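You operate a simulated robot arm through the tools that you are given. There is no shell and no other tool. Be economical: measure what you need, move in short steps, check, and stop when the job is done.

You run a simulated robot arm. Do the job below in one go: nothing can be reset, and whatever is moved stays where it is left.

## Task
Drain the descaling bath, then refill it to between the red marks.
Fine: slide the lid open for it and shut it after; drain until the level tube is empty; shut the drain knob before filling.

It is judged by the outcome, as a careful person would: the job done as asked, and still so three seconds after it is handed in. It fails if anything else is knocked over, pushed out of place, dropped, spilled or broken. A push-on lid holds only when it is set on centred and level and pressed home; a screw cap is set on level and turned clockwise until tight.

## Robot
A 7-joint arm with a two-finger parallel gripper, fixed in place. Base frame: the origin is at the foot of the arm, x ahead of it, y to its left, z up. Readings come in m, degrees, newtons and seconds.
With the tool pointing down near the work surface it reaches from about 0.32 to 0.74 m from the base axis. Its first joint turns from -143.0 to 143.0 degrees. Payload 3 kg.
The tool frame sits at the grasp point between the pads (the TCP): z along the fingers, y along the line on which they close. The tips reach 0.03 m beyond it. The gripper opens to 0.094 m. The fingers are 0.028 m wide and 0.01 m thick; the gripper's body (0.05 by 0.096 m) begins 0.055 m behind the TCP.
Orientation is that of the tool frame in the base frame, as a unit quaternion [w, x, y, z]. With the fingers straight down and closing along the base's y, the tool's x points along the base's -x, its y along +y and its z along -z.

## Interface
- The arm moves only by the tool step_arm. Its argument "increments" is a list of rows, each a list of 7 numbers: the turn, a rotation vector about the base's x, y, z in degrees, then the shift along the base's x, y, z in m, then the gripper command, from -1 (shut) to 1 (fully open), values between in proportion. In form: [[rx, ry, rz, x, y, z, gripper], ...]. A call has 1 to 12 rows; each row shifts and turns the commanded pose from where the row before left it. Rows are played at 5 a second. More than 0.05 m and 8.6 degrees between two rows, or a gripper value outside its range, and nothing of the call is played. Where a pose cannot be reached the arm comes as near as it can. A force on the tool above 80 N (or 10 N above the force at the start of the call, whichever is more), or a blocked arm, ends the call early, and 0.2 s more pass. Each finger travels about 0.045 m/s and halts on what it meets, pressing with about 42 N; the grip force reading is that of the motor and also rises with nothing between the fingers. The clock runs only during rows and for 0.2 s after the last one: add rows that do not move to give the fingers time. It gives the time, the measured TCP pose, the force on the tool (base axes), the opening and the grip force at its end, in the units of the frame above (readings bear some noise), with the torque about the TCP (base axes, N m) and any sound that the robot's microphone picked up.
- Cameras (640 x 400 px; columns grow to the right, rows downward): "scene" is fixed at [0.0526, 0.6493, 1.5031]; the picture's right is [-0.32, -0.95, 0.00], its down [-0.55, 0.19, -0.81] and it looks along [0.77, -0.26, -0.58] (base axes); focal length 366 px, centre (320, 200). "wrist" rides on the gripper at [0.076, 0.014, -0.102] in the tool frame; the picture's right is [-0.18, 0.98, 0.00], its down [-0.75, -0.14, -0.64] and it looks along [-0.63, -0.12, 0.77] (tool axes); focal length 243 px, centre (320, 200). There is no depth. A picture from a camera that has moved, and an enlarged one, comes with that camera's place and axes in the base frame and with its lens.
- capture(camera): a new picture of that camera. No time passes.
- raise_lower(by): slides the trunk up (or, below 0, down) by that many m; the arm rides with it, the base frame stays. It gives what a move gives, with no picture.
- close_up(camera, box): a new picture of the part [left, top, right, bottom] of that camera's present view, enlarged. No time passes.
- sign_off(): hands the job in; it is judged then, once.

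Go step by step. Nothing tells you positions but the pictures and the camera data: compare them with the known pose of the tool, close in by small moves and look again before you grip or let go. The budget is 120 turns and 84 pictures, counting those below and the enlarged ones. Unless the task says otherwise, let go and move clear before handing in, and close with one line.

The tools are called after "Emit:" by a JSON object that holds its "method" and its "body". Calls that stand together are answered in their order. step_arm: Moves the arm, as the interface text tells. Its arguments: {"type":"object","properties":{"increments":{"type":"array","items":{"type":"array","items":{"type":"number"}}}},"required":["increments"]} The other tools are called the same way: raise_lower (by) slides the trunk up or down; capture (camera) takes a picture; close_up (camera, box) takes an enlarged picture of a part of a camera's view; sign_off () hands the job in.

At the start:

```text
t: 0.0
tool_pos: [0.5294, 0.2047, 1.1321]
tool_rot: [-0.001, 0.0, 1.0, 0.0]
contact_force: [-0.1, 0.0, 0.5]
wrist_torque: [-0.02, 0.01, 0.01]
width: 0.0938
grasp_force: 0.0
trunk travel left (down, up): [-0.125, 0.265]
```

scene: 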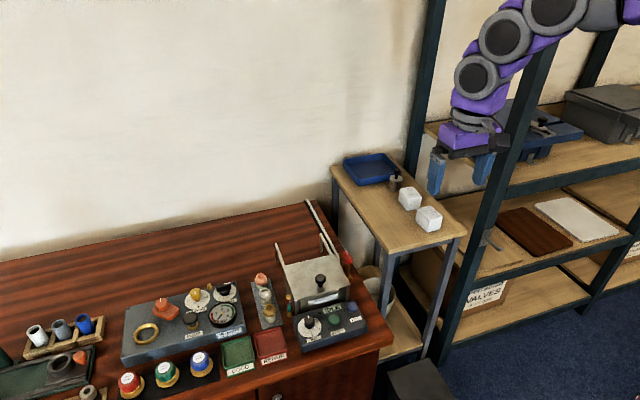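
wrist: 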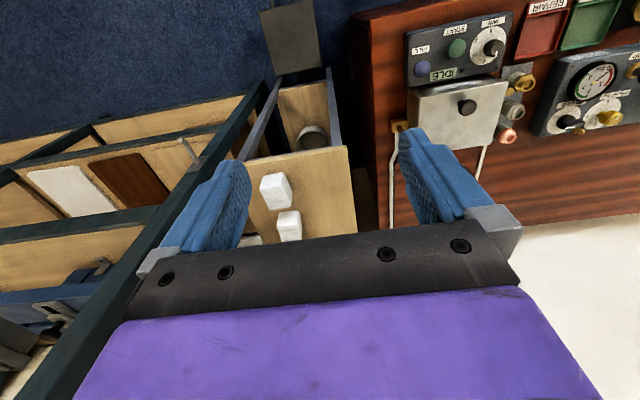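

I see a metal bath with a lidded top and a control panel on the bench. I'll look at it enlarged first.

Emit:
{"method": "close_up", "body": {"camera": "scene", "box": [240, 190, 400, 370]}}

Emit:
{"method": "close_up", "body": {"camera": "wrist", "box": [360, 0, 560, 200]}}

```text
2.22 times, centred on (320, 280) of scene
camera zoom: at [0.0526, 0.6493, 1.5031], right [-0.32, -0.95, 0.0], down [-0.55, 0.19, -0.81], along [0.77, -0.26, -0.58], focal length 813 px, centre (320, 22)
```

zoom: 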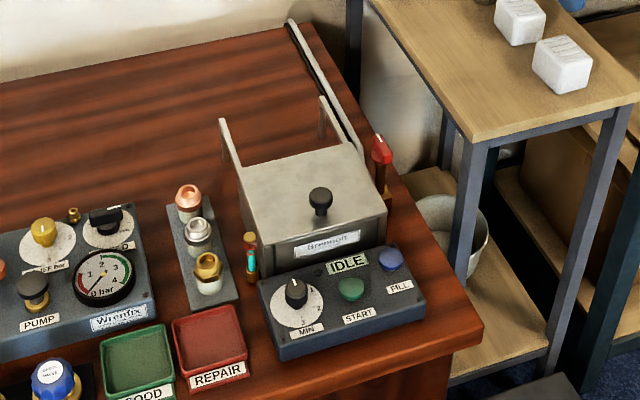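

```text
2.00 times, centred on (460, 100) of wrist
camera zoom: at [0.4529, 0.2192, 1.2346], right [0.18, 0.98, 0.0], down [0.75, -0.14, 0.64], along [0.63, -0.12, -0.77], focal length 485 px, centre (40, 400)
```

zoom: 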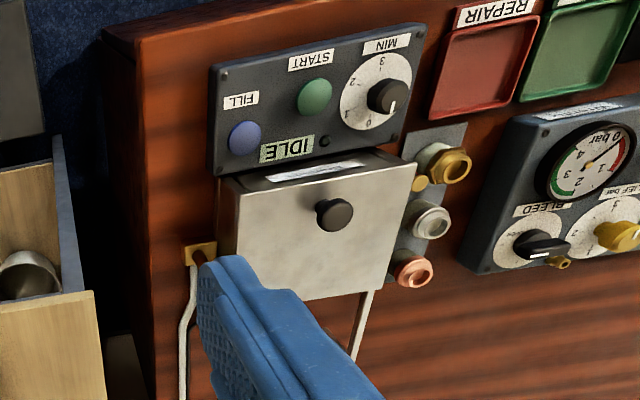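

The lid knob triangulates to about (0.65, 0.45, 0.80), and the lid's rails run toward +x, away from the robot. I'll bring the wrist camera in front of the bath for a better look.

Emit:
{"method": "step_arm", "body": {"increments": [[0, 0, 0, -0.01, 0.04, -0.005, 1], [0, 0, 0, -0.015, 0.04, -0.01, 1], [0, 0, 0, -0.015, 0.04, -0.01, 1], [0, 0, 0, -0.015, 0.04, -0.01, 1], [0, 0, 0, -0.015, 0.04, -0.01, 1], [0, 0, 0, -0.015, 0.04, -0.01, 1], [0, 0, 0, 0, 0, 0, 1]]}}

Emit:
{"method": "capture", "body": {"camera": "wrist"}}

```text
t: 1.6
tool_pos: [0.4425, 0.4452, 1.0778]
tool_rot: [0.0, 0.0, 1.0, 0.001]
contact_force: [0.6, -0.8, -0.4]
wrist_torque: [-0.01, 0.0, -0.02]
width: 0.094
grasp_force: 0.0
trunk travel left (down, up): [-0.125, 0.265]
```

```text
79 pictures are left
camera wrist: at [0.3659, 0.4588, 1.1802], right [0.18, 0.98, 0.0], down [0.75, -0.14, 0.64], along [0.63, -0.12, -0.77], focal length 243 px, centre (320, 200)
```

wrist: 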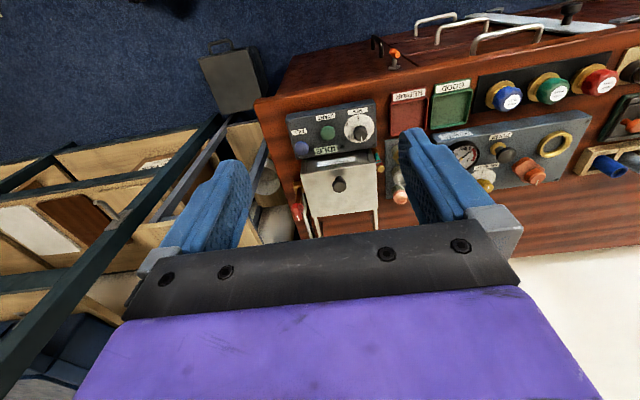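

Emit:
{"method": "close_up", "body": {"camera": "wrist", "box": [270, 90, 430, 240]}}

Emit:
{"method": "close_up", "body": {"camera": "scene", "box": [280, 240, 380, 310]}}

```text
2.67 times, centred on (350, 165) of wrist
camera zoom: at [0.3659, 0.4588, 1.1802], right [0.18, 0.98, 0.0], down [0.75, -0.14, 0.64], along [0.63, -0.12, -0.77], focal length 647 px, centre (240, 293)
```

zoom: 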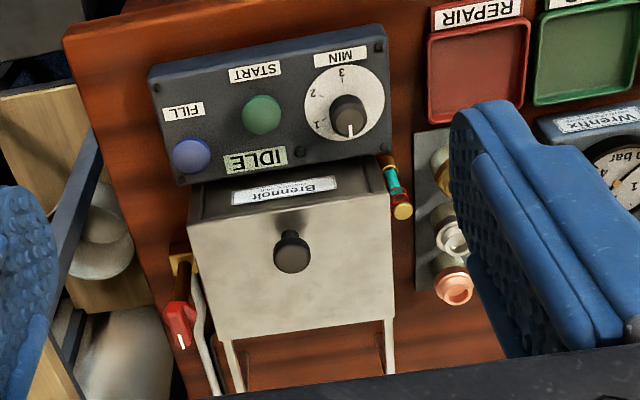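

```text
5.71 times, centred on (330, 275) of scene
camera zoom: at [0.0526, 0.6493, 1.5031], right [-0.32, -0.95, 0.0], down [-0.55, 0.19, -0.81], along [0.77, -0.26, -0.58], focal length 2090 px, centre (263, -229)
```

zoom: 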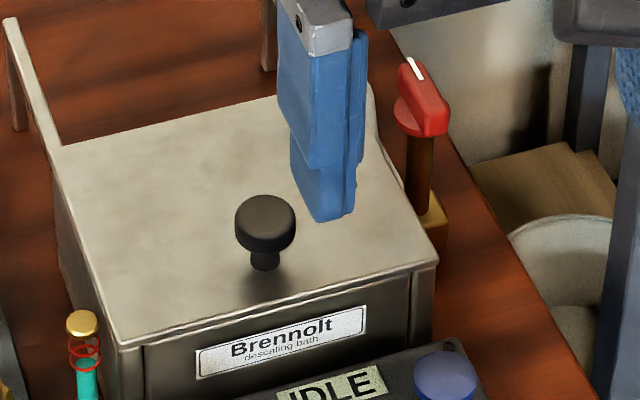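

The bath is axis-aligned, with the level tube on its left and the red drain knob on its right near (0.745, 0.334, 0.757). I'll come closer above the lid knob and measure again.

Emit:
{"method": "step_arm", "body": {"increments": [[0, 0, 0, 0.035, 0, -0.035, 1], [0, 0, 0, 0.035, 0, -0.035, 1], [0, 0, 0, 0.035, 0, -0.035, 1], [0, 0, 0, 0.035, 0, -0.025, 1], [0, 0, 0, 0.02, 0, 0, 1], [0, 0, 0, 0, 0, 0, 1]]}}

Emit:
{"method": "capture", "body": {"camera": "wrist"}}

Emit:
{"method": "close_up", "body": {"camera": "scene", "box": [260, 200, 400, 300]}}

```text
t: 3.0
tool_pos: [0.603, 0.4431, 0.9471]
tool_rot: [0.0, 0.0, 1.0, 0.0]
contact_force: [-0.3, 0.2, -0.5]
wrist_torque: [0.03, -0.03, -0.03]
width: 0.0938
grasp_force: 0.1
trunk travel left (down, up): [-0.125, 0.265]
```

```text
76 pictures are left
camera wrist: at [0.5261, 0.4571, 1.0499], right [0.19, 0.98, 0.0], down [0.75, -0.14, 0.64], along [0.63, -0.12, -0.77], focal length 243 px, centre (320, 200)
```

wrist: 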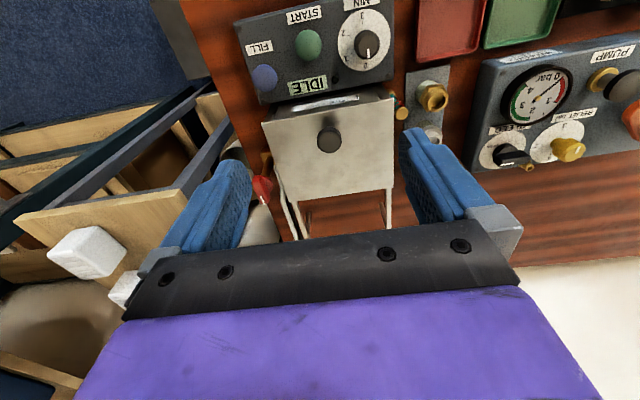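

```text
4.00 times, centred on (330, 250) of scene
camera zoom: at [0.0526, 0.6493, 1.5031], right [-0.32, -0.95, 0.0], down [-0.55, 0.19, -0.81], along [0.77, -0.26, -0.58], focal length 1463 px, centre (280, 0)
```

zoom: 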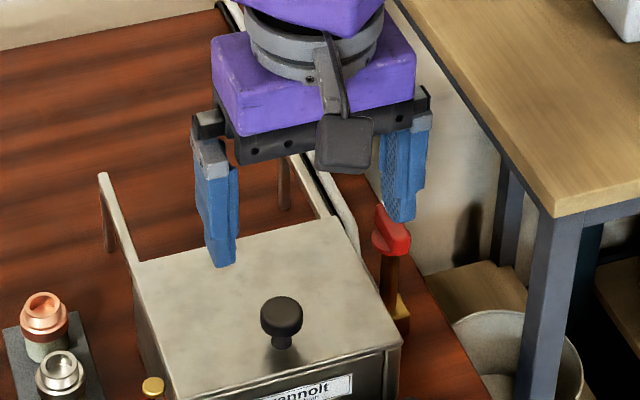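

The knob now measures (0.652, 0.444, ~0.80). I'll go over it and check the height before straddling it.

Emit:
{"method": "step_arm", "body": {"increments": [[0, 0, 0, 0.025, 0, -0.03, 1], [0, 0, 0, 0.024, 0.001, -0.03, 1], [0, 0, 0, 0, 0, -0.04, 1], [0, 0, 0, 0, 0, 0, 1]]}}

Emit:
{"method": "close_up", "body": {"camera": "scene", "box": [260, 220, 380, 310]}}

Emit:
{"method": "capture", "body": {"camera": "wrist"}}

```text
t: 4.0
tool_pos: [0.6122, 0.4367, 0.8855]
tool_rot: [-0.001, 0.001, 1.0, -0.001]
contact_force: [0.2, -1.2, 0.2]
wrist_torque: [0.02, 0.06, 0.01]
width: 0.0938
grasp_force: 0.1
out of reach, approached as far as the arm can: row 1, 2, 3
trunk travel left (down, up): [-0.125, 0.265]
```

```text
4.44 times, centred on (320, 265) of scene
camera zoom: at [0.0526, 0.6493, 1.5031], right [-0.32, -0.95, 0.0], down [-0.55, 0.19, -0.81], along [0.77, -0.26, -0.58], focal length 1626 px, centre (320, -89)
```

zoom: 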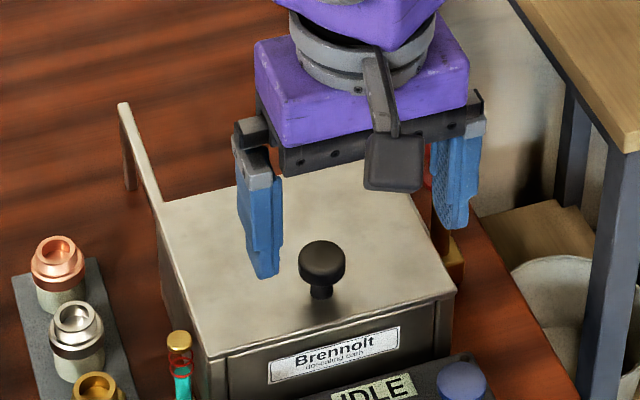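

```text
73 pictures are left
camera wrist: at [0.5351, 0.4506, 0.9873], right [0.18, 0.98, 0.0], down [0.75, -0.14, 0.64], along [0.63, -0.12, -0.77], focal length 243 px, centre (320, 200)
```

wrist: 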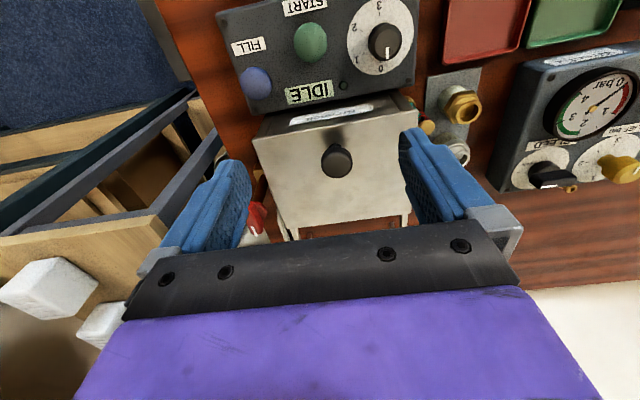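

The pointing-down reach ends near 0.75 m, so I'll yaw the tool to the radial direction and tilt it outward, which gains reach. The lid knob is round, so any yaw suits it.

Emit:
{"method": "step_arm", "body": {"increments": [[0, 0, 8, 0, 0, 0.03, 1], [0, 0, 8, 0, 0, 0.01, 1], [0, 0, 8, 0, 0, 0, 1], [0, 0, 8, 0, 0, 0, 1], [4.24, -6.78, 0, 0, 0, 0, 1], [4.24, -6.78, 0, 0, 0, 0, 1], [4.24, -6.78, 0, 0, 0, 0, 1], [4.24, -6.78, 0, 0, 0, 0, 1], [4.24, -6.78, 0, 0, 0, 0, 1], [0, 0, 0, 0, 0, 0, 1], [0, 0, 0, 0, 0, 0, 1]]}}

Emit:
{"method": "capture", "body": {"camera": "wrist"}}

Emit:
{"method": "capture", "body": {"camera": "scene"}}

```text
t: 6.4
tool_pos: [0.6111, 0.4383, 0.9244]
tool_rot: [0.329, -0.259, 0.903, 0.095]
contact_force: [0.5, 0.7, 0.5]
wrist_torque: [0.01, -0.03, 0.0]
width: 0.0938
grasp_force: 0.0
trunk travel left (down, up): [-0.125, 0.265]
```

```text
72 pictures are left
camera wrist: at [0.4978, 0.3839, 0.9544], right [-0.4, 0.91, 0.12], down [0.21, -0.03, 0.98], along [0.89, 0.42, -0.18], focal length 243 px, centre (320, 200)
```

wrist: 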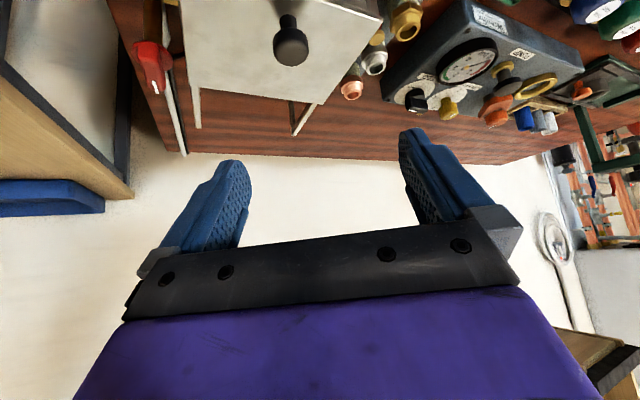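

```text
71 pictures are left
```

scene: 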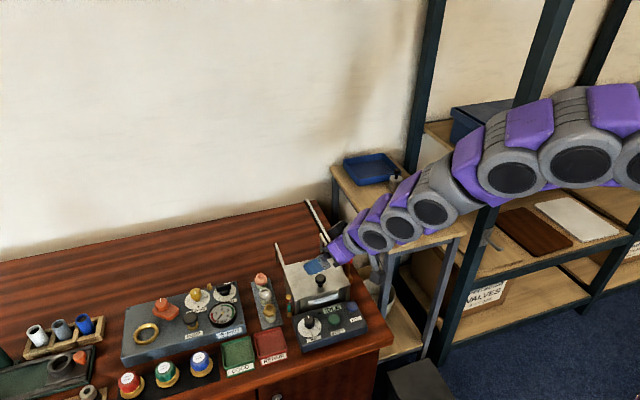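

It reaches well while tilted, and the commanded pose restarts from the reached one. I'll move over the knob, stop just above it, and check.

Emit:
{"method": "step_arm", "body": {"increments": [[0, 0, 0, 0.02, 0.003, -0.03, 1], [0, 0, 0, 0.017, 0.003, -0.03, 1], [0, 0, 0, 0, 0, -0.02, 1], [0, 0, 0, 0, 0, 0, 1]]}}

Emit:
{"method": "close_up", "body": {"camera": "scene", "box": [260, 220, 380, 310]}}

Emit:
{"method": "capture", "body": {"camera": "wrist"}}

```text
t: 7.4
tool_pos: [0.6496, 0.4432, 0.8455]
tool_rot: [0.329, -0.259, 0.903, 0.094]
contact_force: [-0.6, -0.1, -0.2]
wrist_torque: [0.02, 0.03, -0.01]
width: 0.094
grasp_force: 0.0
trunk travel left (down, up): [-0.125, 0.265]
```

```text
4.44 times, centred on (320, 265) of scene
camera zoom: at [0.0526, 0.6493, 1.5031], right [-0.32, -0.95, 0.0], down [-0.55, 0.19, -0.81], along [0.77, -0.26, -0.58], focal length 1626 px, centre (320, -89)
```

zoom: 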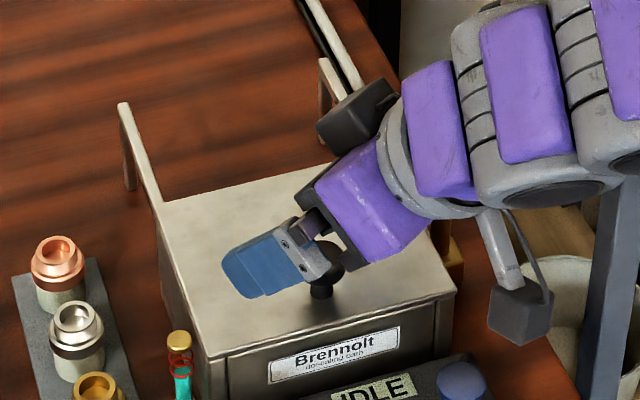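

```text
69 pictures are left
camera wrist: at [0.5356, 0.3884, 0.8755], right [-0.4, 0.91, 0.12], down [0.21, -0.03, 0.98], along [0.89, 0.42, -0.18], focal length 243 px, centre (320, 200)
```

wrist: 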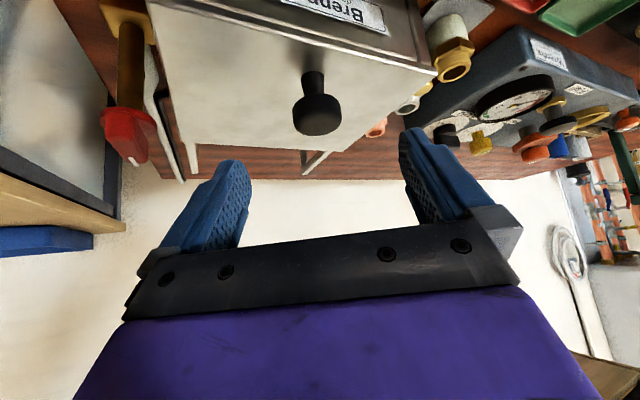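

The knob cap centre is at (0.654, 0.447, 0.797) and the lid surface is about z 0.772. I'll lower onto the knob and close.

Emit:
{"method": "step_arm", "body": {"increments": [[0, 0, 0, -0.004, 0, -0.018, 1], [0, 0, 0, 0, 0, -0.016, 1], [0, 0, 0, 0, 0, 0, 1]]}}

Emit:
{"method": "capture", "body": {"camera": "wrist"}}

Emit:
{"method": "close_up", "body": {"camera": "scene", "box": [260, 220, 380, 310]}}

```text
t: 8.2
tool_pos: [0.6456, 0.4432, 0.8141]
tool_rot: [0.331, -0.26, 0.902, 0.095]
contact_force: [1.2, 2.2, 16.4]
wrist_torque: [0.2, -0.15, 0.18]
width: 0.0939
grasp_force: 0.1
trunk travel left (down, up): [-0.125, 0.265]
```

```text
68 pictures are left
camera wrist: at [0.5312, 0.3883, 0.8435], right [-0.4, 0.91, 0.12], down [0.21, -0.03, 0.98], along [0.89, 0.42, -0.18], focal length 243 px, centre (320, 200)
```

wrist: 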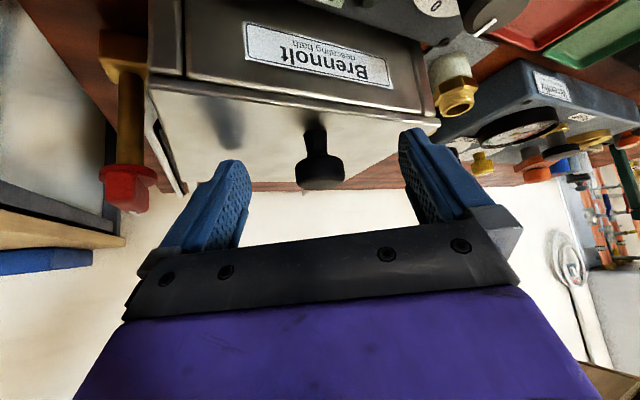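

```text
4.44 times, centred on (320, 265) of scene
camera zoom: at [0.0526, 0.6493, 1.5031], right [-0.32, -0.95, 0.0], down [-0.55, 0.19, -0.81], along [0.77, -0.26, -0.58], focal length 1626 px, centre (320, -89)
```

zoom: 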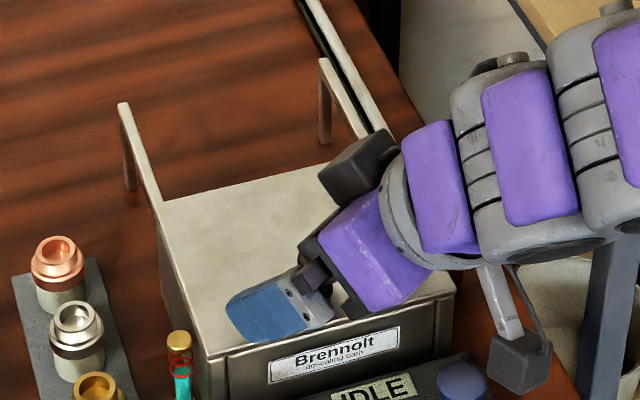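

The tips are touching the lid, so its surface is at z ≈ 0.782. I'll lift a few mm and close on the knob.

Emit:
{"method": "step_arm", "body": {"increments": [[0, 0, 0, 0, 0, 0.006, 1], [0, 0, 0, 0, 0, 0, 0.3], [0, 0, 0, 0, 0, 0, -0.3], [0, 0, 0, 0, 0, 0, -1], [0, 0, 0, 0, 0, 0, -1], [0, 0, 0, 0, 0, 0, -1], [0, 0, 0, 0, 0, 0, -1]]}}

Emit:
{"method": "capture", "body": {"camera": "wrist"}}

```text
t: 9.8
tool_pos: [0.646, 0.4435, 0.8175]
tool_rot: [0.328, -0.261, 0.903, 0.096]
contact_force: [-0.1, 3.6, -0.6]
wrist_torque: [0.05, -0.02, -0.07]
width: 0.0262
grasp_force: 44.3
trunk travel left (down, up): [-0.125, 0.265]
```

```text
66 pictures are left
camera wrist: at [0.5312, 0.389, 0.8468], right [-0.4, 0.91, 0.12], down [0.22, -0.03, 0.98], along [0.89, 0.42, -0.18], focal length 243 px, centre (320, 200)
```

wrist: 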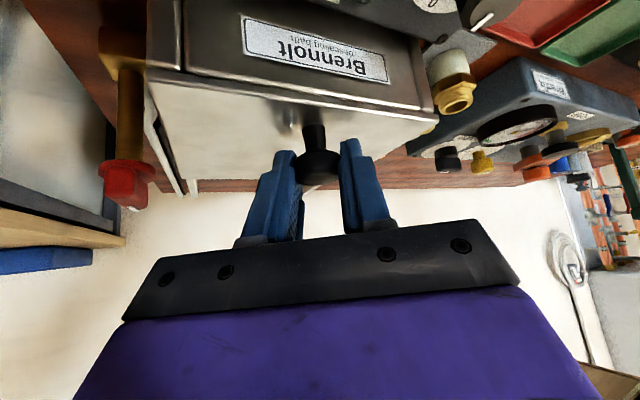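

The knob is held at 26 mm width. I'll slide the lid away in +x by small steps.

Emit:
{"method": "step_arm", "body": {"increments": [[0, 0, 0, 0.01, 0, 0, -1], [0, 0, 0, 0.01, 0, 0, -1], [0, 0, 0, 0.01, 0, 0, -1], [0, 0, 0, 0, 0, 0, -1]]}}

Emit:
{"method": "close_up", "body": {"camera": "scene", "box": [260, 220, 380, 310]}}

```text
t: 10.8
tool_pos: [0.6766, 0.4433, 0.8166]
tool_rot: [0.328, -0.26, 0.903, 0.095]
contact_force: [0.8, 1.2, -5.3]
wrist_torque: [0.12, -0.1, -0.15]
width: 0.026
grasp_force: 45.2
trunk travel left (down, up): [-0.125, 0.265]
```

```text
4.44 times, centred on (320, 265) of scene
camera zoom: at [0.0526, 0.6493, 1.5031], right [-0.32, -0.95, 0.0], down [-0.55, 0.19, -0.81], along [0.77, -0.26, -0.58], focal length 1626 px, centre (320, -89)
```

zoom: 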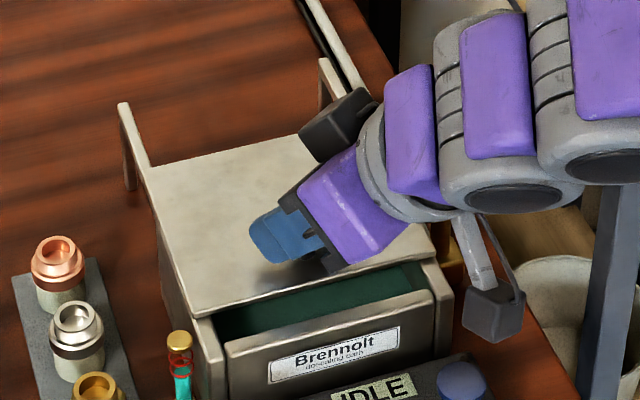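

Emit:
{"method": "step_arm", "body": {"increments": [[0, 0, 0, 0.012, 0, 0, -1], [0, 0, 0, 0.012, 0, 0, -1], [0, 0, 0, 0.012, 0, 0, -1], [0, 0, 0, 0.012, 0, 0, -1], [0, 0, 0, 0.012, 0, 0, -1], [0, 0, 0, 0.01, 0, 0, -1], [0, 0, 0, 0, 0, 0, -1]]}}

Emit:
{"method": "close_up", "body": {"camera": "scene", "box": [260, 220, 380, 310]}}

```text
t: 12.4
tool_pos: [0.7457, 0.4422, 0.8172]
tool_rot: [0.329, -0.26, 0.903, 0.095]
contact_force: [0.6, 4.2, 6.0]
wrist_torque: [-0.01, 0.14, -0.1]
width: 0.0258
grasp_force: 44.6
trunk travel left (down, up): [-0.125, 0.265]
```

```text
4.44 times, centred on (320, 265) of scene
camera zoom: at [0.0526, 0.6493, 1.5031], right [-0.32, -0.95, 0.0], down [-0.55, 0.19, -0.81], along [0.77, -0.26, -0.58], focal length 1626 px, centre (320, -89)
```

zoom: 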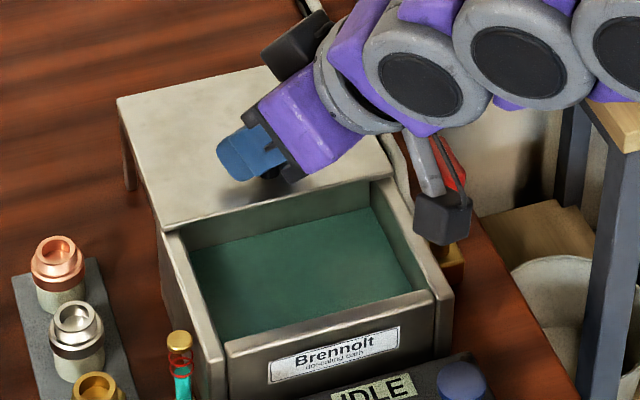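

The lid is about 0.1 m back and looks nearly fully open. One more gentle nudge to find its stop.

Emit:
{"method": "step_arm", "body": {"increments": [[0, 0, 0, 0.005, 0, 0, -1], [0, 0, 0, 0.005, 0, 0, -1], [0, 0, 0, 0, 0, 0, -1]]}}

Emit:
{"method": "close_up", "body": {"camera": "scene", "box": [260, 220, 380, 310]}}

```text
t: 13.2
tool_pos: [0.7511, 0.4444, 0.8158]
tool_rot: [0.328, -0.261, 0.903, 0.096]
contact_force: [-31.4, -2.6, 4.4]
wrist_torque: [0.0, 0.32, -0.05]
width: 0.026
grasp_force: 45.3
trunk travel left (down, up): [-0.125, 0.265]
```

```text
4.44 times, centred on (320, 265) of scene
camera zoom: at [0.0526, 0.6493, 1.5031], right [-0.32, -0.95, 0.0], down [-0.55, 0.19, -0.81], along [0.77, -0.26, -0.58], focal length 1626 px, centre (320, -89)
```

zoom: 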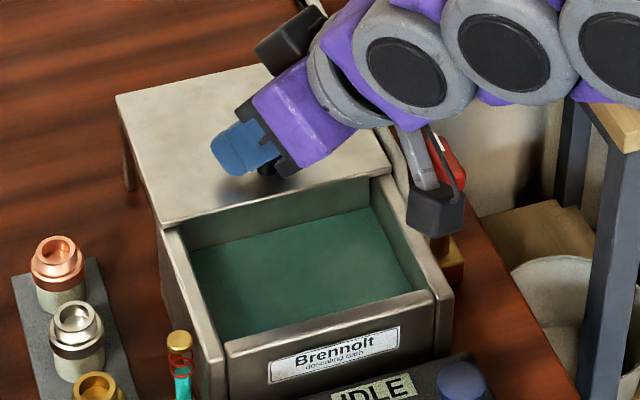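

The lid is at its stop (31 N). I'll relieve the push, open the fingers and lift away.

Emit:
{"method": "step_arm", "body": {"increments": [[0, 0, 0, -0.005, 0, 0, -1], [0, 0, 0, 0, 0, 0, 0], [0, 0, 0, 0, 0, 0, 0.3], [0, 0, 0, 0, 0, 0, 0.3], [0, 0, 0, -0.01, -0.006, 0.02, 0.3], [0, 0, 0, -0.02, -0.015, 0.04, 0.3], [0, 0, 0, -0.02, -0.015, 0.04, 0.3], [0, 0, 0, -0.02, -0.01, 0.04, 0.3], [0, 0, 0, 0, 0, 0, 0.3]]}}

Emit:
{"method": "capture", "body": {"camera": "wrist"}}

Emit:
{"method": "close_up", "body": {"camera": "scene", "box": [260, 210, 400, 310]}}

```text
t: 15.2
tool_pos: [0.6808, 0.3986, 0.9545]
tool_rot: [0.328, -0.259, 0.904, 0.094]
contact_force: [-0.6, 0.9, 0.1]
wrist_torque: [0.01, -0.03, -0.01]
width: 0.061
grasp_force: 0.0
trunk travel left (down, up): [-0.125, 0.265]
```

```text
62 pictures are left
camera wrist: at [0.5669, 0.3438, 0.9848], right [-0.4, 0.91, 0.12], down [0.22, -0.03, 0.98], along [0.89, 0.42, -0.18], focal length 243 px, centre (320, 200)
```

wrist: 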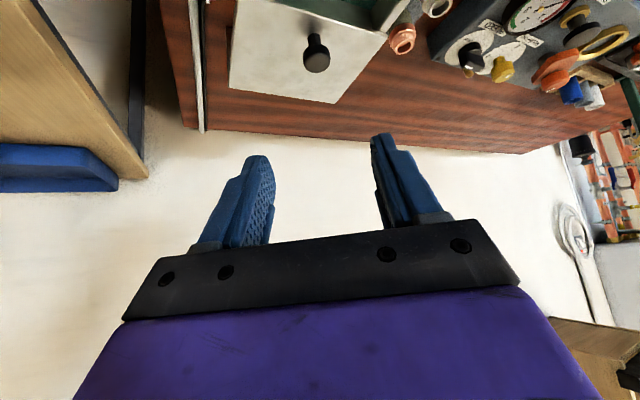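

```text
4.00 times, centred on (330, 260) of scene
camera zoom: at [0.0526, 0.6493, 1.5031], right [-0.32, -0.95, 0.0], down [-0.55, 0.19, -0.81], along [0.77, -0.26, -0.58], focal length 1463 px, centre (280, -40)
```

zoom: 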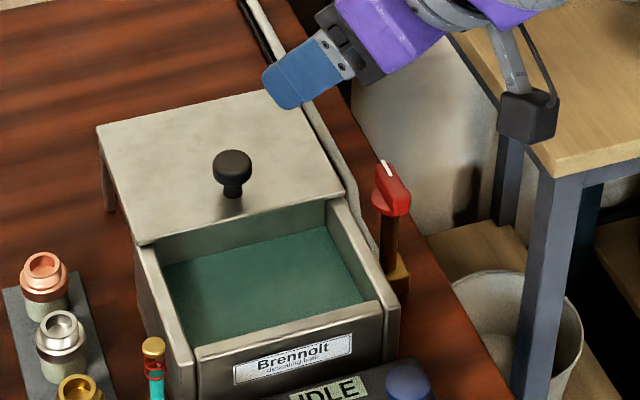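

The lid is open. Now I'll examine the drain knob closely from the scene camera.

Emit:
{"method": "close_up", "body": {"camera": "scene", "box": [335, 240, 375, 285]}}

Emit:
{"method": "close_up", "body": {"camera": "scene", "box": [283, 280, 323, 315]}}

```text
8.89 times, centred on (355, 262) of scene
camera zoom: at [0.0526, 0.6493, 1.5031], right [-0.32, -0.95, 0.0], down [-0.55, 0.19, -0.81], along [0.77, -0.26, -0.58], focal length 3251 px, centre (9, -356)
```

zoom: 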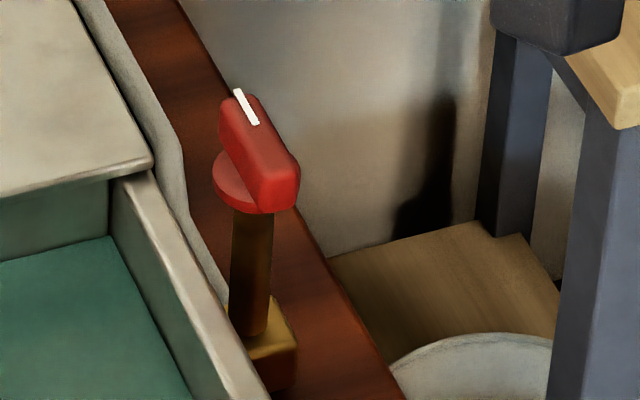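

```text
11.43 times, centred on (303, 298) of scene
camera zoom: at [0.0526, 0.6493, 1.5031], right [-0.32, -0.95, 0.0], down [-0.55, 0.19, -0.81], along [0.77, -0.26, -0.58], focal length 4180 px, centre (514, -914)
```

zoom: 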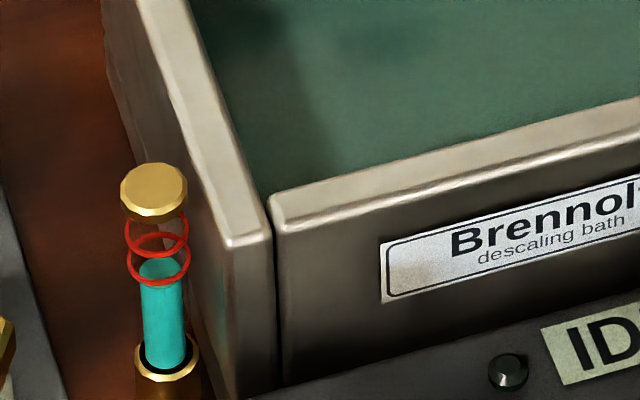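

The drain handle is a narrow paddle lying along x, just clear of the bath wall. I'll swing the lean to point along +x and look at it from straight behind.

Emit:
{"method": "step_arm", "body": {"increments": [[0, 0, -8, -0.01, -0.014, -0.015, 0.3], [0, 0, -8, -0.01, -0.014, -0.015, 0.3], [0, 0, -8, -0.01, -0.014, -0.015, 0.3], [0, 0, -8, -0.01, -0.014, -0.015, 0.3], [0, 0, 0, 0, 0, -0.015, 0.3], [0, 0, 0, 0, 0, 0, 0.3]]}}

Emit:
{"method": "capture", "body": {"camera": "wrist"}}

```text
t: 16.6
tool_pos: [0.6397, 0.3403, 0.8829]
tool_rot: [0.342, 0.0, 0.94, 0.0]
contact_force: [0.2, 0.2, 0.3]
wrist_torque: [0.01, -0.01, -0.04]
width: 0.0613
grasp_force: 0.0
trunk travel left (down, up): [-0.125, 0.265]
```

```text
58 pictures are left
camera wrist: at [0.5148, 0.3547, 0.9121], right [0.14, 0.98, 0.12], down [0.16, -0.14, 0.98], along [0.98, -0.12, -0.18], focal length 243 px, centre (320, 200)
```

wrist: 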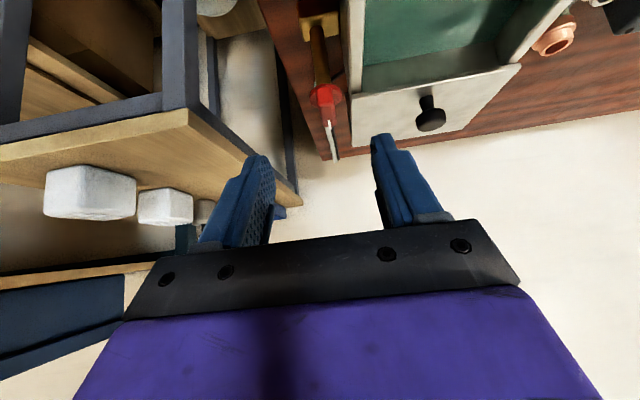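

Emit:
{"method": "close_up", "body": {"camera": "wrist", "box": [290, 60, 390, 160]}}

```text
4.00 times, centred on (340, 110) of wrist
camera zoom: at [0.5148, 0.3547, 0.9121], right [0.14, 0.98, 0.12], down [0.16, -0.14, 0.98], along [0.98, -0.12, -0.18], focal length 970 px, centre (240, 560)
```

zoom: 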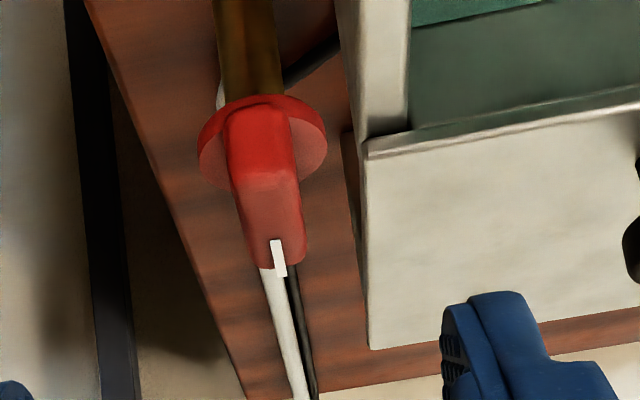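

The paddle is centred at (0.721, 0.346), spans z 0.779–0.797, and is about 17 mm wide; the lid edge is at y 0.370. I'll hover just above with the fingers at about 30 mm to check clearances.

Emit:
{"method": "step_arm", "body": {"increments": [[0, 0, 0, 0.035, 0.001, -0.01, -0.38], [0, 0, 0, 0.0363, 0.001, -0.02, -0.38], [0, 0, 0, 0, 0, -0.008, -0.38], [0, 0, 0, 0, 0, 0, -0.38], [0, 0, 0, 0, 0, 0, -0.38]]}}

Emit:
{"method": "capture", "body": {"camera": "wrist"}}

Emit:
{"method": "close_up", "body": {"camera": "scene", "box": [320, 230, 380, 280]}}

```text
t: 17.8
tool_pos: [0.7123, 0.342, 0.8433]
tool_rot: [0.342, -0.001, 0.94, 0.0]
contact_force: [-0.3, 0.1, -0.6]
wrist_torque: [0.02, 0.03, -0.02]
width: 0.0291
grasp_force: 0.1
trunk travel left (down, up): [-0.125, 0.265]
```

```text
56 pictures are left
camera wrist: at [0.5865, 0.3569, 0.8733], right [0.14, 0.98, 0.12], down [0.16, -0.14, 0.98], along [0.98, -0.12, -0.18], focal length 243 px, centre (320, 200)
```

wrist: 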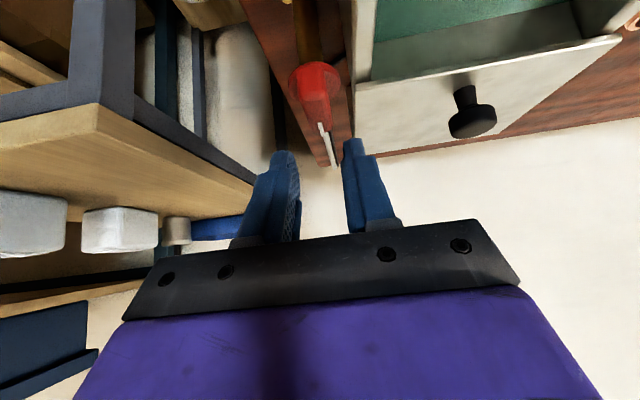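

```text
8.00 times, centred on (350, 255) of scene
camera zoom: at [0.0526, 0.6493, 1.5031], right [-0.32, -0.95, 0.0], down [-0.55, 0.19, -0.81], along [0.77, -0.26, -0.58], focal length 2926 px, centre (80, -240)
```

zoom: 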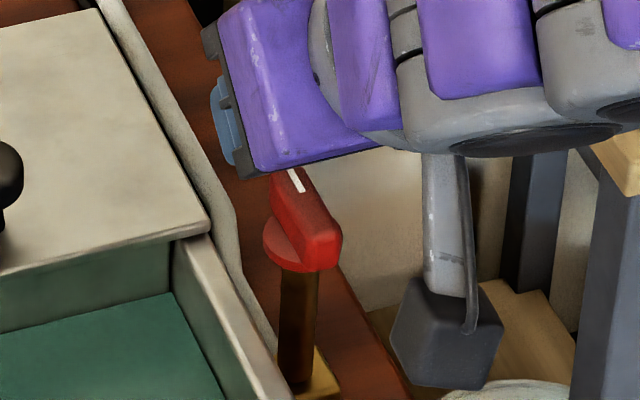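

Emit:
{"method": "close_up", "body": {"camera": "wrist", "box": [270, 50, 390, 170]}}

```text
3.33 times, centred on (330, 110) of wrist
camera zoom: at [0.5865, 0.3569, 0.8733], right [0.14, 0.98, 0.12], down [0.16, -0.14, 0.98], along [0.98, -0.12, -0.18], focal length 809 px, centre (287, 500)
```

zoom: 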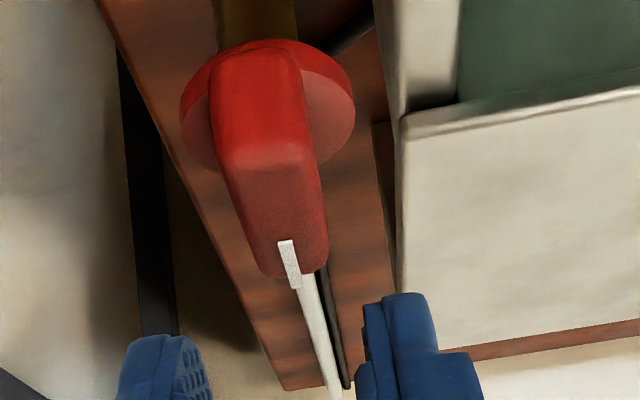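

Clearances check out (left finger fits between y 0.3535 and 0.3706). Lowering onto the paddle.

Emit:
{"method": "step_arm", "body": {"increments": [[0, 0, 0, -0.002, 0.0005, -0.015, -0.38], [0, 0, 0, 0, 0, -0.015, -0.38], [0, 0, 0, 0, 0, -0.004, -0.38], [0, 0, 0, 0, 0, 0, -0.38]]}}

Emit:
{"method": "capture", "body": {"camera": "wrist"}}

```text
t: 18.8
tool_pos: [0.7092, 0.3447, 0.8083]
tool_rot: [0.342, -0.001, 0.94, 0.001]
contact_force: [1.7, 3.9, 2.6]
wrist_torque: [0.08, -0.04, -0.09]
width: 0.0318
grasp_force: 2.3
trunk travel left (down, up): [-0.125, 0.265]
```

```text
53 pictures are left
camera wrist: at [0.5843, 0.3582, 0.8389], right [0.14, 0.98, 0.12], down [0.16, -0.14, 0.98], along [0.98, -0.12, -0.18], focal length 243 px, centre (320, 200)
```

wrist: 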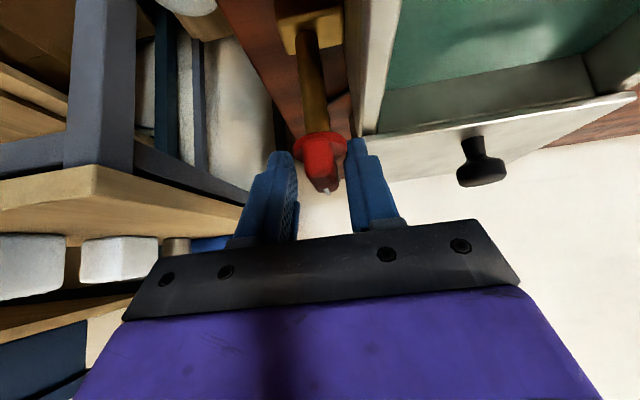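

Light contact (4 N), probably the disc under the paddle. I'll raise 2 mm and close on the paddle.

Emit:
{"method": "step_arm", "body": {"increments": [[0, 0, 0, 0, 0, 0.003, -0.38], [0, 0, 0, 0, 0, 0, -0.7], [0, 0, 0, 0, 0, 0, -1], [0, 0, 0, 0, 0, 0, -1], [0, 0, 0, 0, 0, 0, -1]]}}

Emit:
{"method": "close_up", "body": {"camera": "wrist", "box": [260, 100, 380, 220]}}

```text
t: 20.0
tool_pos: [0.7081, 0.3485, 0.8124]
tool_rot: [0.341, -0.003, 0.94, 0.002]
contact_force: [7.5, 30.6, 6.5]
wrist_torque: [0.49, -0.11, -0.26]
width: 0.0232
grasp_force: 44.9
trunk travel left (down, up): [-0.125, 0.265]
```

```text
3.33 times, centred on (320, 160) of wrist
camera zoom: at [0.5838, 0.3611, 0.8419], right [0.14, 0.98, 0.12], down [0.16, -0.14, 0.98], along [0.98, -0.11, -0.18], focal length 809 px, centre (320, 333)
```

zoom: 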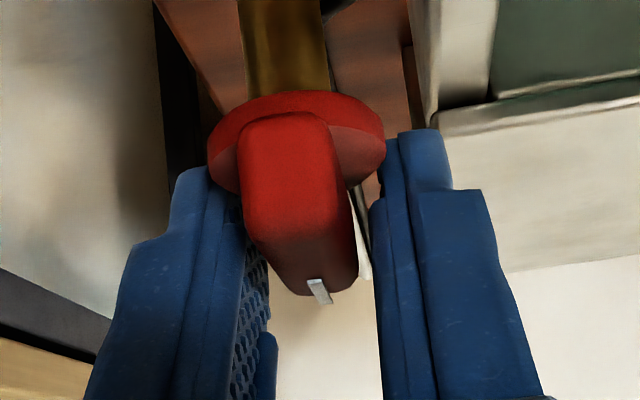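

The fingertips caught the disc below the paddle and the knob's true centre is y ≈ 0.348. I'll open slightly, shift, raise 7 mm and close again.

Emit:
{"method": "step_arm", "body": {"increments": [[0, 0, 0, 0, 0, 0, -0.38], [0, 0, 0, 0, 0.004, 0.004, -0.38], [0, 0, 0, 0, 0, 0.004, -0.38], [0, 0, 0, 0, 0, 0, -0.7], [0, 0, 0, 0, 0, 0, -1], [0, 0, 0, 0, 0, 0, -1], [0, 0, 0, 0, 0, 0, -1]]}}

Emit:
{"method": "close_up", "body": {"camera": "wrist", "box": [260, 100, 380, 220]}}

```text
t: 21.6
tool_pos: [0.7099, 0.348, 0.8219]
tool_rot: [0.342, -0.001, 0.94, 0.002]
contact_force: [4.6, 5.8, 15.5]
wrist_torque: [-0.13, 0.19, -0.06]
width: 0.0128
grasp_force: 45.0
trunk travel left (down, up): [-0.125, 0.265]
```

```text
3.33 times, centred on (320, 160) of wrist
camera zoom: at [0.5842, 0.3616, 0.852], right [0.14, 0.98, 0.12], down [0.16, -0.14, 0.98], along [0.98, -0.12, -0.18], focal length 809 px, centre (320, 333)
```

zoom: 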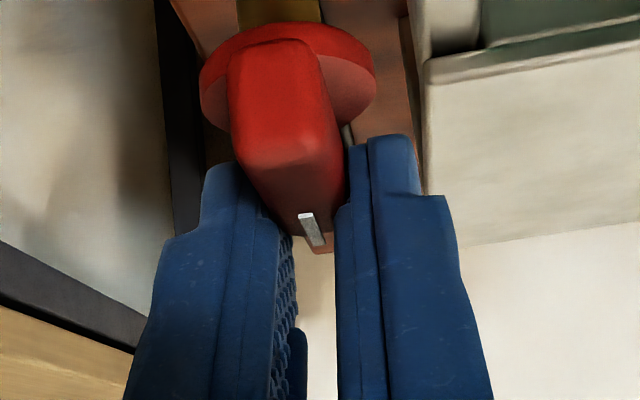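

The paddle is gripped (12.8 mm). I'll try a small counter-clockwise turn about the stem and watch the torque.

Emit:
{"method": "step_arm", "body": {"increments": [[0, 0, 7.5, 0.0001, -0.0014, 0, -1], [0, 0, 7.5, 0.0003, -0.0013, 0, -1], [0, 0, 7.5, 0.0004, -0.0013, 0, -1], [0, 0, 0, 0, 0, 0, -1]]}}

Emit:
{"method": "close_up", "body": {"camera": "wrist", "box": [260, 100, 380, 220]}}

Emit:
{"method": "close_up", "body": {"camera": "scene", "box": [270, 230, 390, 320]}}

```text
t: 22.6
tool_pos: [0.7088, 0.3484, 0.822]
tool_rot: [0.336, -0.186, 0.921, 0.069]
contact_force: [11.5, 32.4, 21.6]
wrist_torque: [0.38, -1.23, -1.26]
width: 0.0197
grasp_force: 44.7
trunk travel left (down, up): [-0.125, 0.265]
```

```text
3.33 times, centred on (320, 160) of wrist
camera zoom: at [0.5886, 0.3126, 0.8519], right [-0.25, 0.96, 0.12], down [0.2, -0.07, 0.98], along [0.95, 0.27, -0.18], focal length 809 px, centre (320, 333)
```

zoom: 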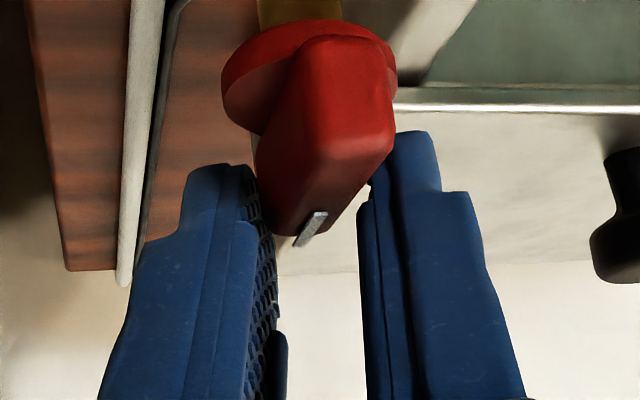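

```text
4.44 times, centred on (330, 275) of scene
camera zoom: at [0.0526, 0.6493, 1.5031], right [-0.32, -0.95, 0.0], down [-0.55, 0.19, -0.81], along [0.77, -0.26, -0.58], focal length 1626 px, centre (276, -133)
```

zoom: 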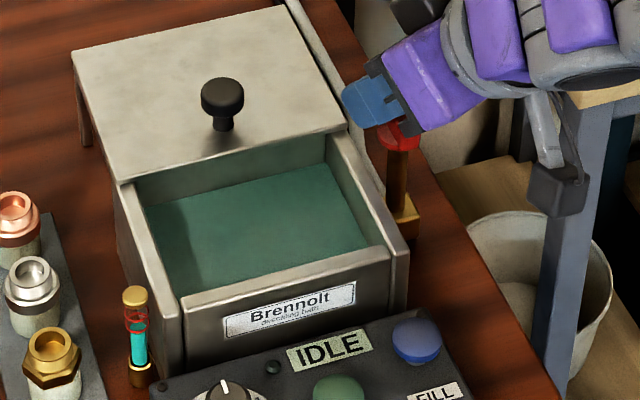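

The paddle hit a stop counter-clockwise, so it opens clockwise. I'll go back and turn clockwise instead.

Emit:
{"method": "step_arm", "body": {"increments": [[0, 0, -7.5, -0.0004, 0.0013, 0, -1], [0, 0, -7.5, -0.0003, 0.0013, 0, -1], [0, 0, -7.5, -0.0001, 0.0014, 0, -1], [0, 0, 0, 0, 0, 0, -1], [0, 0, -7.5, 0.0001, 0.0014, 0, -1], [0, 0, -7.5, 0.0003, 0.0013, 0, -1], [0, 0, -7.5, 0.0004, 0.0013, 0, -1], [0, 0, 0, 0, 0, 0, -1]]}}

Emit:
{"method": "close_up", "body": {"camera": "wrist", "box": [260, 100, 380, 220]}}

```text
t: 24.4
tool_pos: [0.7076, 0.3452, 0.8226]
tool_rot: [0.335, 0.185, 0.922, -0.068]
contact_force: [-20.2, -17.3, 18.4]
wrist_torque: [-0.79, -0.76, 0.16]
width: 0.0128
grasp_force: 44.5
trunk travel left (down, up): [-0.125, 0.265]
```

```text
3.33 times, centred on (320, 160) of wrist
camera zoom: at [0.5976, 0.4057, 0.8523], right [0.51, 0.85, 0.12], down [0.1, -0.19, 0.98], along [0.85, -0.49, -0.18], focal length 809 px, centre (320, 333)
```

zoom: 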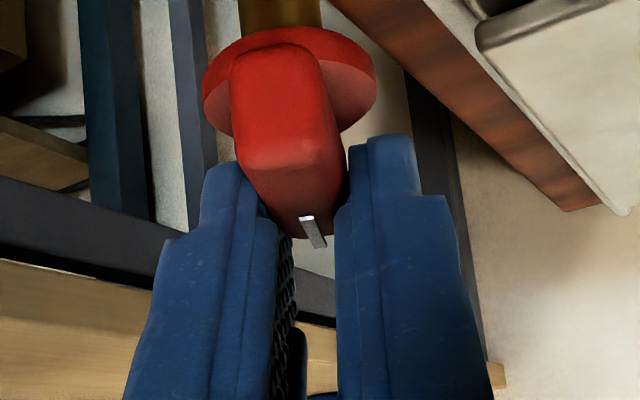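

The paddle turns with the hand, and the side force says the stem axis is nearly under the TCP, about (0.706, 0.347). I'll re-centre and continue clockwise with pure rotation.

Emit:
{"method": "step_arm", "body": {"increments": [[0, 0, -7.5, -0.002, -0.004, 0, -1], [0, 0, -7.5, -0.001, -0.002, 0, -1], [0, 0, -7.5, 0, 0, 0, -1], [0, 0, 0, 0, 0, 0, -1]]}}

Emit:
{"method": "close_up", "body": {"camera": "scene", "box": [270, 230, 390, 320]}}

```text
t: 25.4
tool_pos: [0.7052, 0.3431, 0.8221]
tool_rot: [0.317, 0.331, 0.88, -0.123]
contact_force: [-23.5, -17.9, -24.0]
wrist_torque: [-0.33, -0.46, 0.25]
width: 0.0131
grasp_force: 45.2
out of reach, approached as far as the arm can: row 3
trunk travel left (down, up): [-0.125, 0.265]
```

```text
4.44 times, centred on (330, 275) of scene
camera zoom: at [0.0526, 0.6493, 1.5031], right [-0.32, -0.95, 0.0], down [-0.55, 0.19, -0.81], along [0.77, -0.26, -0.58], focal length 1626 px, centre (276, -133)
```

zoom: 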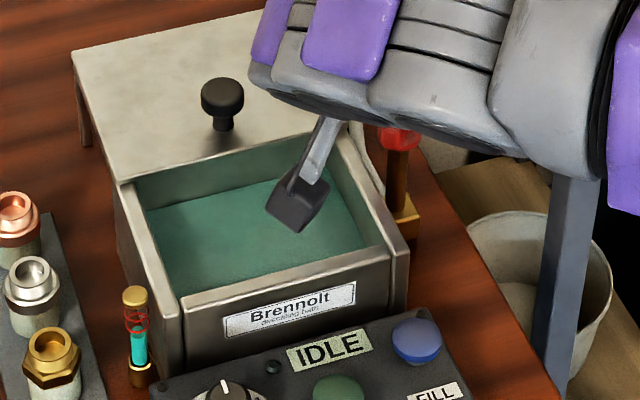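

The reach ends at about 41° of turn. I'll check whether the tube is already falling.

Emit:
{"method": "step_arm", "body": {"increments": [[0, 0, 0, 0, 0, 0, -1], [0, 0, 0, 0, 0, 0, -1], [0, 0, 0, 0, 0, 0, -1], [0, 0, 0, 0, 0, 0, -1], [0, 0, 0, 0, 0, 0, -1], [0, 0, 0, 0, 0, 0, -1]]}}

Emit:
{"method": "close_up", "body": {"camera": "scene", "box": [283, 280, 323, 315]}}

```text
t: 26.8
tool_pos: [0.7072, 0.3422, 0.827]
tool_rot: [0.32, 0.331, 0.879, -0.121]
contact_force: [-37.8, -32.4, -28.8]
wrist_torque: [-0.25, 0.53, 0.45]
width: 0.0126
grasp_force: 44.6
trunk travel left (down, up): [-0.125, 0.265]
```

```text
11.43 times, centred on (303, 298) of scene
camera zoom: at [0.0526, 0.6493, 1.5031], right [-0.32, -0.95, 0.0], down [-0.55, 0.19, -0.81], along [0.77, -0.26, -0.58], focal length 4180 px, centre (514, -914)
```

zoom: 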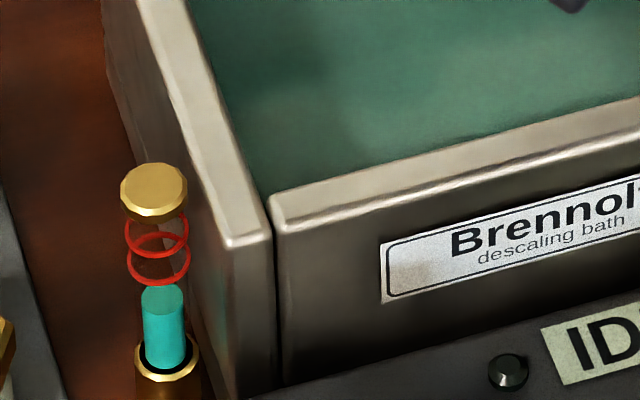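

It is draining already (the level has dropped well below the lower ring). I'll release the paddle and lift away, letting it drain.

Emit:
{"method": "step_arm", "body": {"increments": [[0, 0, 0, 0, 0, 0, -0.4], [0, 0, 0, 0, 0, 0, -0.3], [0, 0, 0, 0, 0, 0.01, -0.3], [0, 0, 0, 0, 0, 0.03, -0.3], [0, 0, 0, -0.01, 0, 0.03, -0.3], [0, 0, 7.5, -0.02, 0, 0.02, -0.3], [0, 0, 7.5, -0.02, 0, 0, -0.3], [0, 0, 7.5, -0.02, 0, 0, -0.3], [0, 0, 7.5, 0, 0, 0, -0.3], [0, 0, 7.5, 0, 0, 0, -0.3], [0, 0, 0, 0, 0, 0, -0.3]]}}

Emit:
{"method": "capture", "body": {"camera": "wrist"}}

Emit:
{"method": "close_up", "body": {"camera": "scene", "box": [270, 230, 390, 320]}}

```text
t: 29.2
tool_pos: [0.6375, 0.3456, 0.9184]
tool_rot: [0.342, 0.03, 0.939, -0.011]
contact_force: [1.0, 1.1, -0.3]
wrist_torque: [0.03, 0.0, -0.03]
width: 0.0328
grasp_force: 0.0
trunk travel left (down, up): [-0.125, 0.265]
```

```text
45 pictures are left
camera wrist: at [0.5127, 0.3666, 0.9486], right [0.2, 0.97, 0.12], down [0.16, -0.15, 0.98], along [0.97, -0.18, -0.18], focal length 243 px, centre (320, 200)
```

wrist: 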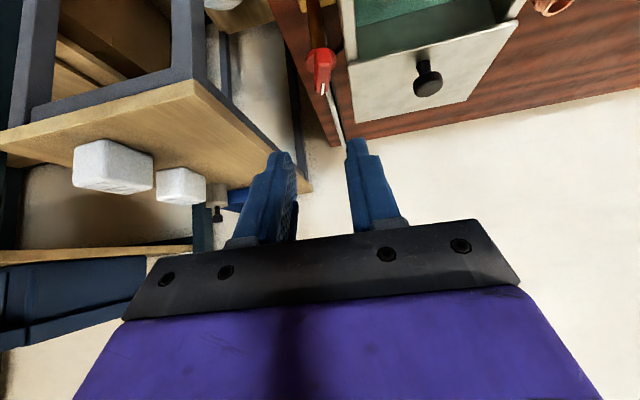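

```text
4.44 times, centred on (330, 275) of scene
camera zoom: at [0.0526, 0.6493, 1.5031], right [-0.32, -0.95, 0.0], down [-0.55, 0.19, -0.81], along [0.77, -0.26, -0.58], focal length 1626 px, centre (276, -133)
```

zoom: 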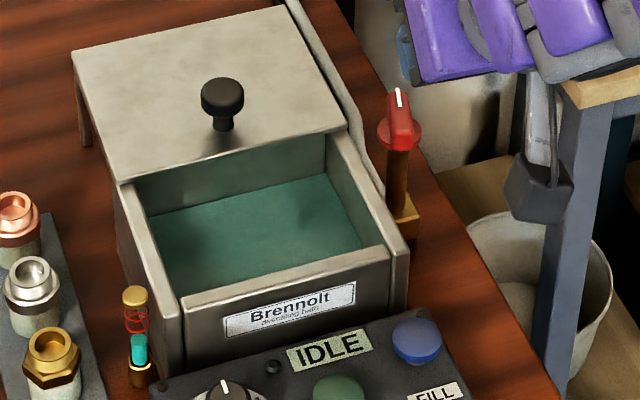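

Level is dropping steadily. I'll wait and watch.

Emit:
{"method": "step_arm", "body": {"increments": [[0, 0, 0, 0, 0, 0, -0.3], [0, 0, 0, 0, 0, 0, -0.3], [0, 0, 0, 0, 0, 0, -0.3], [0, 0, 0, 0, 0, 0, -0.3], [0, 0, 0, 0, 0, 0, -0.3], [0, 0, 0, 0, 0, 0, -0.3], [0, 0, 0, 0, 0, 0, -0.3], [0, 0, 0, 0, 0, 0, -0.3], [0, 0, 0, 0, 0, 0, -0.3], [0, 0, 0, 0, 0, 0, -0.3], [0, 0, 0, 0, 0, 0, -0.3], [0, 0, 0, 0, 0, 0, -0.3]]}}

Emit:
{"method": "step_arm", "body": {"increments": [[0, 0, 0, 0, 0, 0, -0.3], [0, 0, 0, 0, 0, 0, -0.3], [0, 0, 0, 0, 0, 0, -0.3], [0, 0, 0, 0, 0, 0, -0.3], [0, 0, 0, 0, 0, 0, -0.3], [0, 0, 0, 0, 0, 0, -0.3], [0, 0, 0, 0, 0, 0, -0.3], [0, 0, 0, 0, 0, 0, -0.3], [0, 0, 0, 0, 0, 0, -0.3], [0, 0, 0, 0, 0, 0, -0.3], [0, 0, 0, 0, 0, 0, -0.3], [0, 0, 0, 0, 0, 0, -0.3]]}}

Emit:
{"method": "close_up", "body": {"camera": "scene", "box": [270, 230, 390, 320]}}

Emit:
{"method": "close_up", "body": {"camera": "wrist", "box": [270, 0, 370, 120]}}

```text
t: 31.8
tool_pos: [0.638, 0.3455, 0.919]
tool_rot: [0.342, 0.03, 0.939, -0.011]
contact_force: [0.8, -0.3, -1.0]
wrist_torque: [0.0, 0.0, -0.01]
width: 0.033
grasp_force: 0.1
trunk travel left (down, up): [-0.125, 0.265]
```

```text
t: 34.4
tool_pos: [0.6366, 0.3451, 0.9193]
tool_rot: [0.342, 0.03, 0.939, -0.011]
contact_force: [0.0, 0.1, -0.2]
wrist_torque: [-0.03, 0.01, 0.01]
width: 0.0331
grasp_force: 0.0
trunk travel left (down, up): [-0.125, 0.265]
```

```text
4.44 times, centred on (330, 275) of scene
camera zoom: at [0.0526, 0.6493, 1.5031], right [-0.32, -0.95, 0.0], down [-0.55, 0.19, -0.81], along [0.77, -0.26, -0.58], focal length 1626 px, centre (276, -133)
```

zoom: 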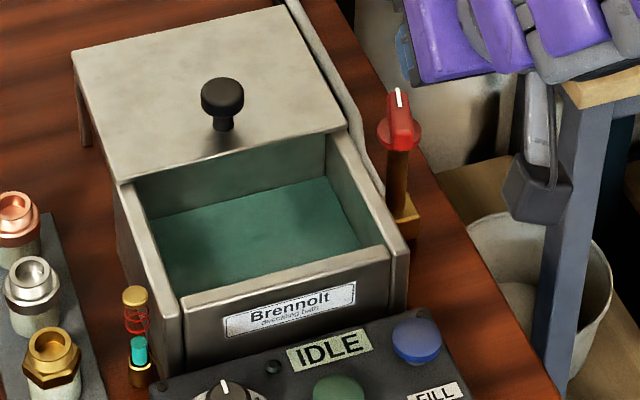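

```text
3.33 times, centred on (320, 60) of wrist
camera zoom: at [0.5126, 0.367, 0.9485], right [0.2, 0.97, 0.12], down [0.16, -0.15, 0.98], along [0.97, -0.18, -0.18], focal length 809 px, centre (320, 667)
```

zoom: 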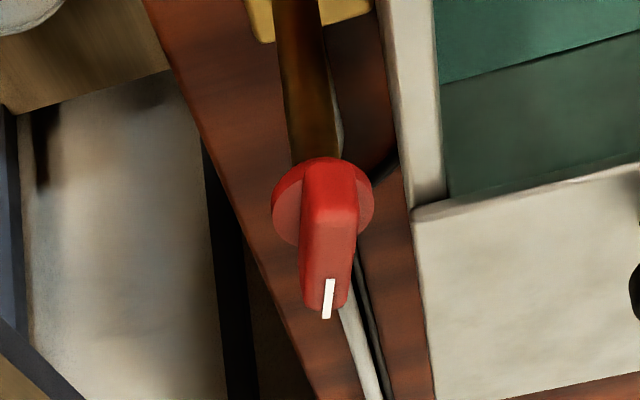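

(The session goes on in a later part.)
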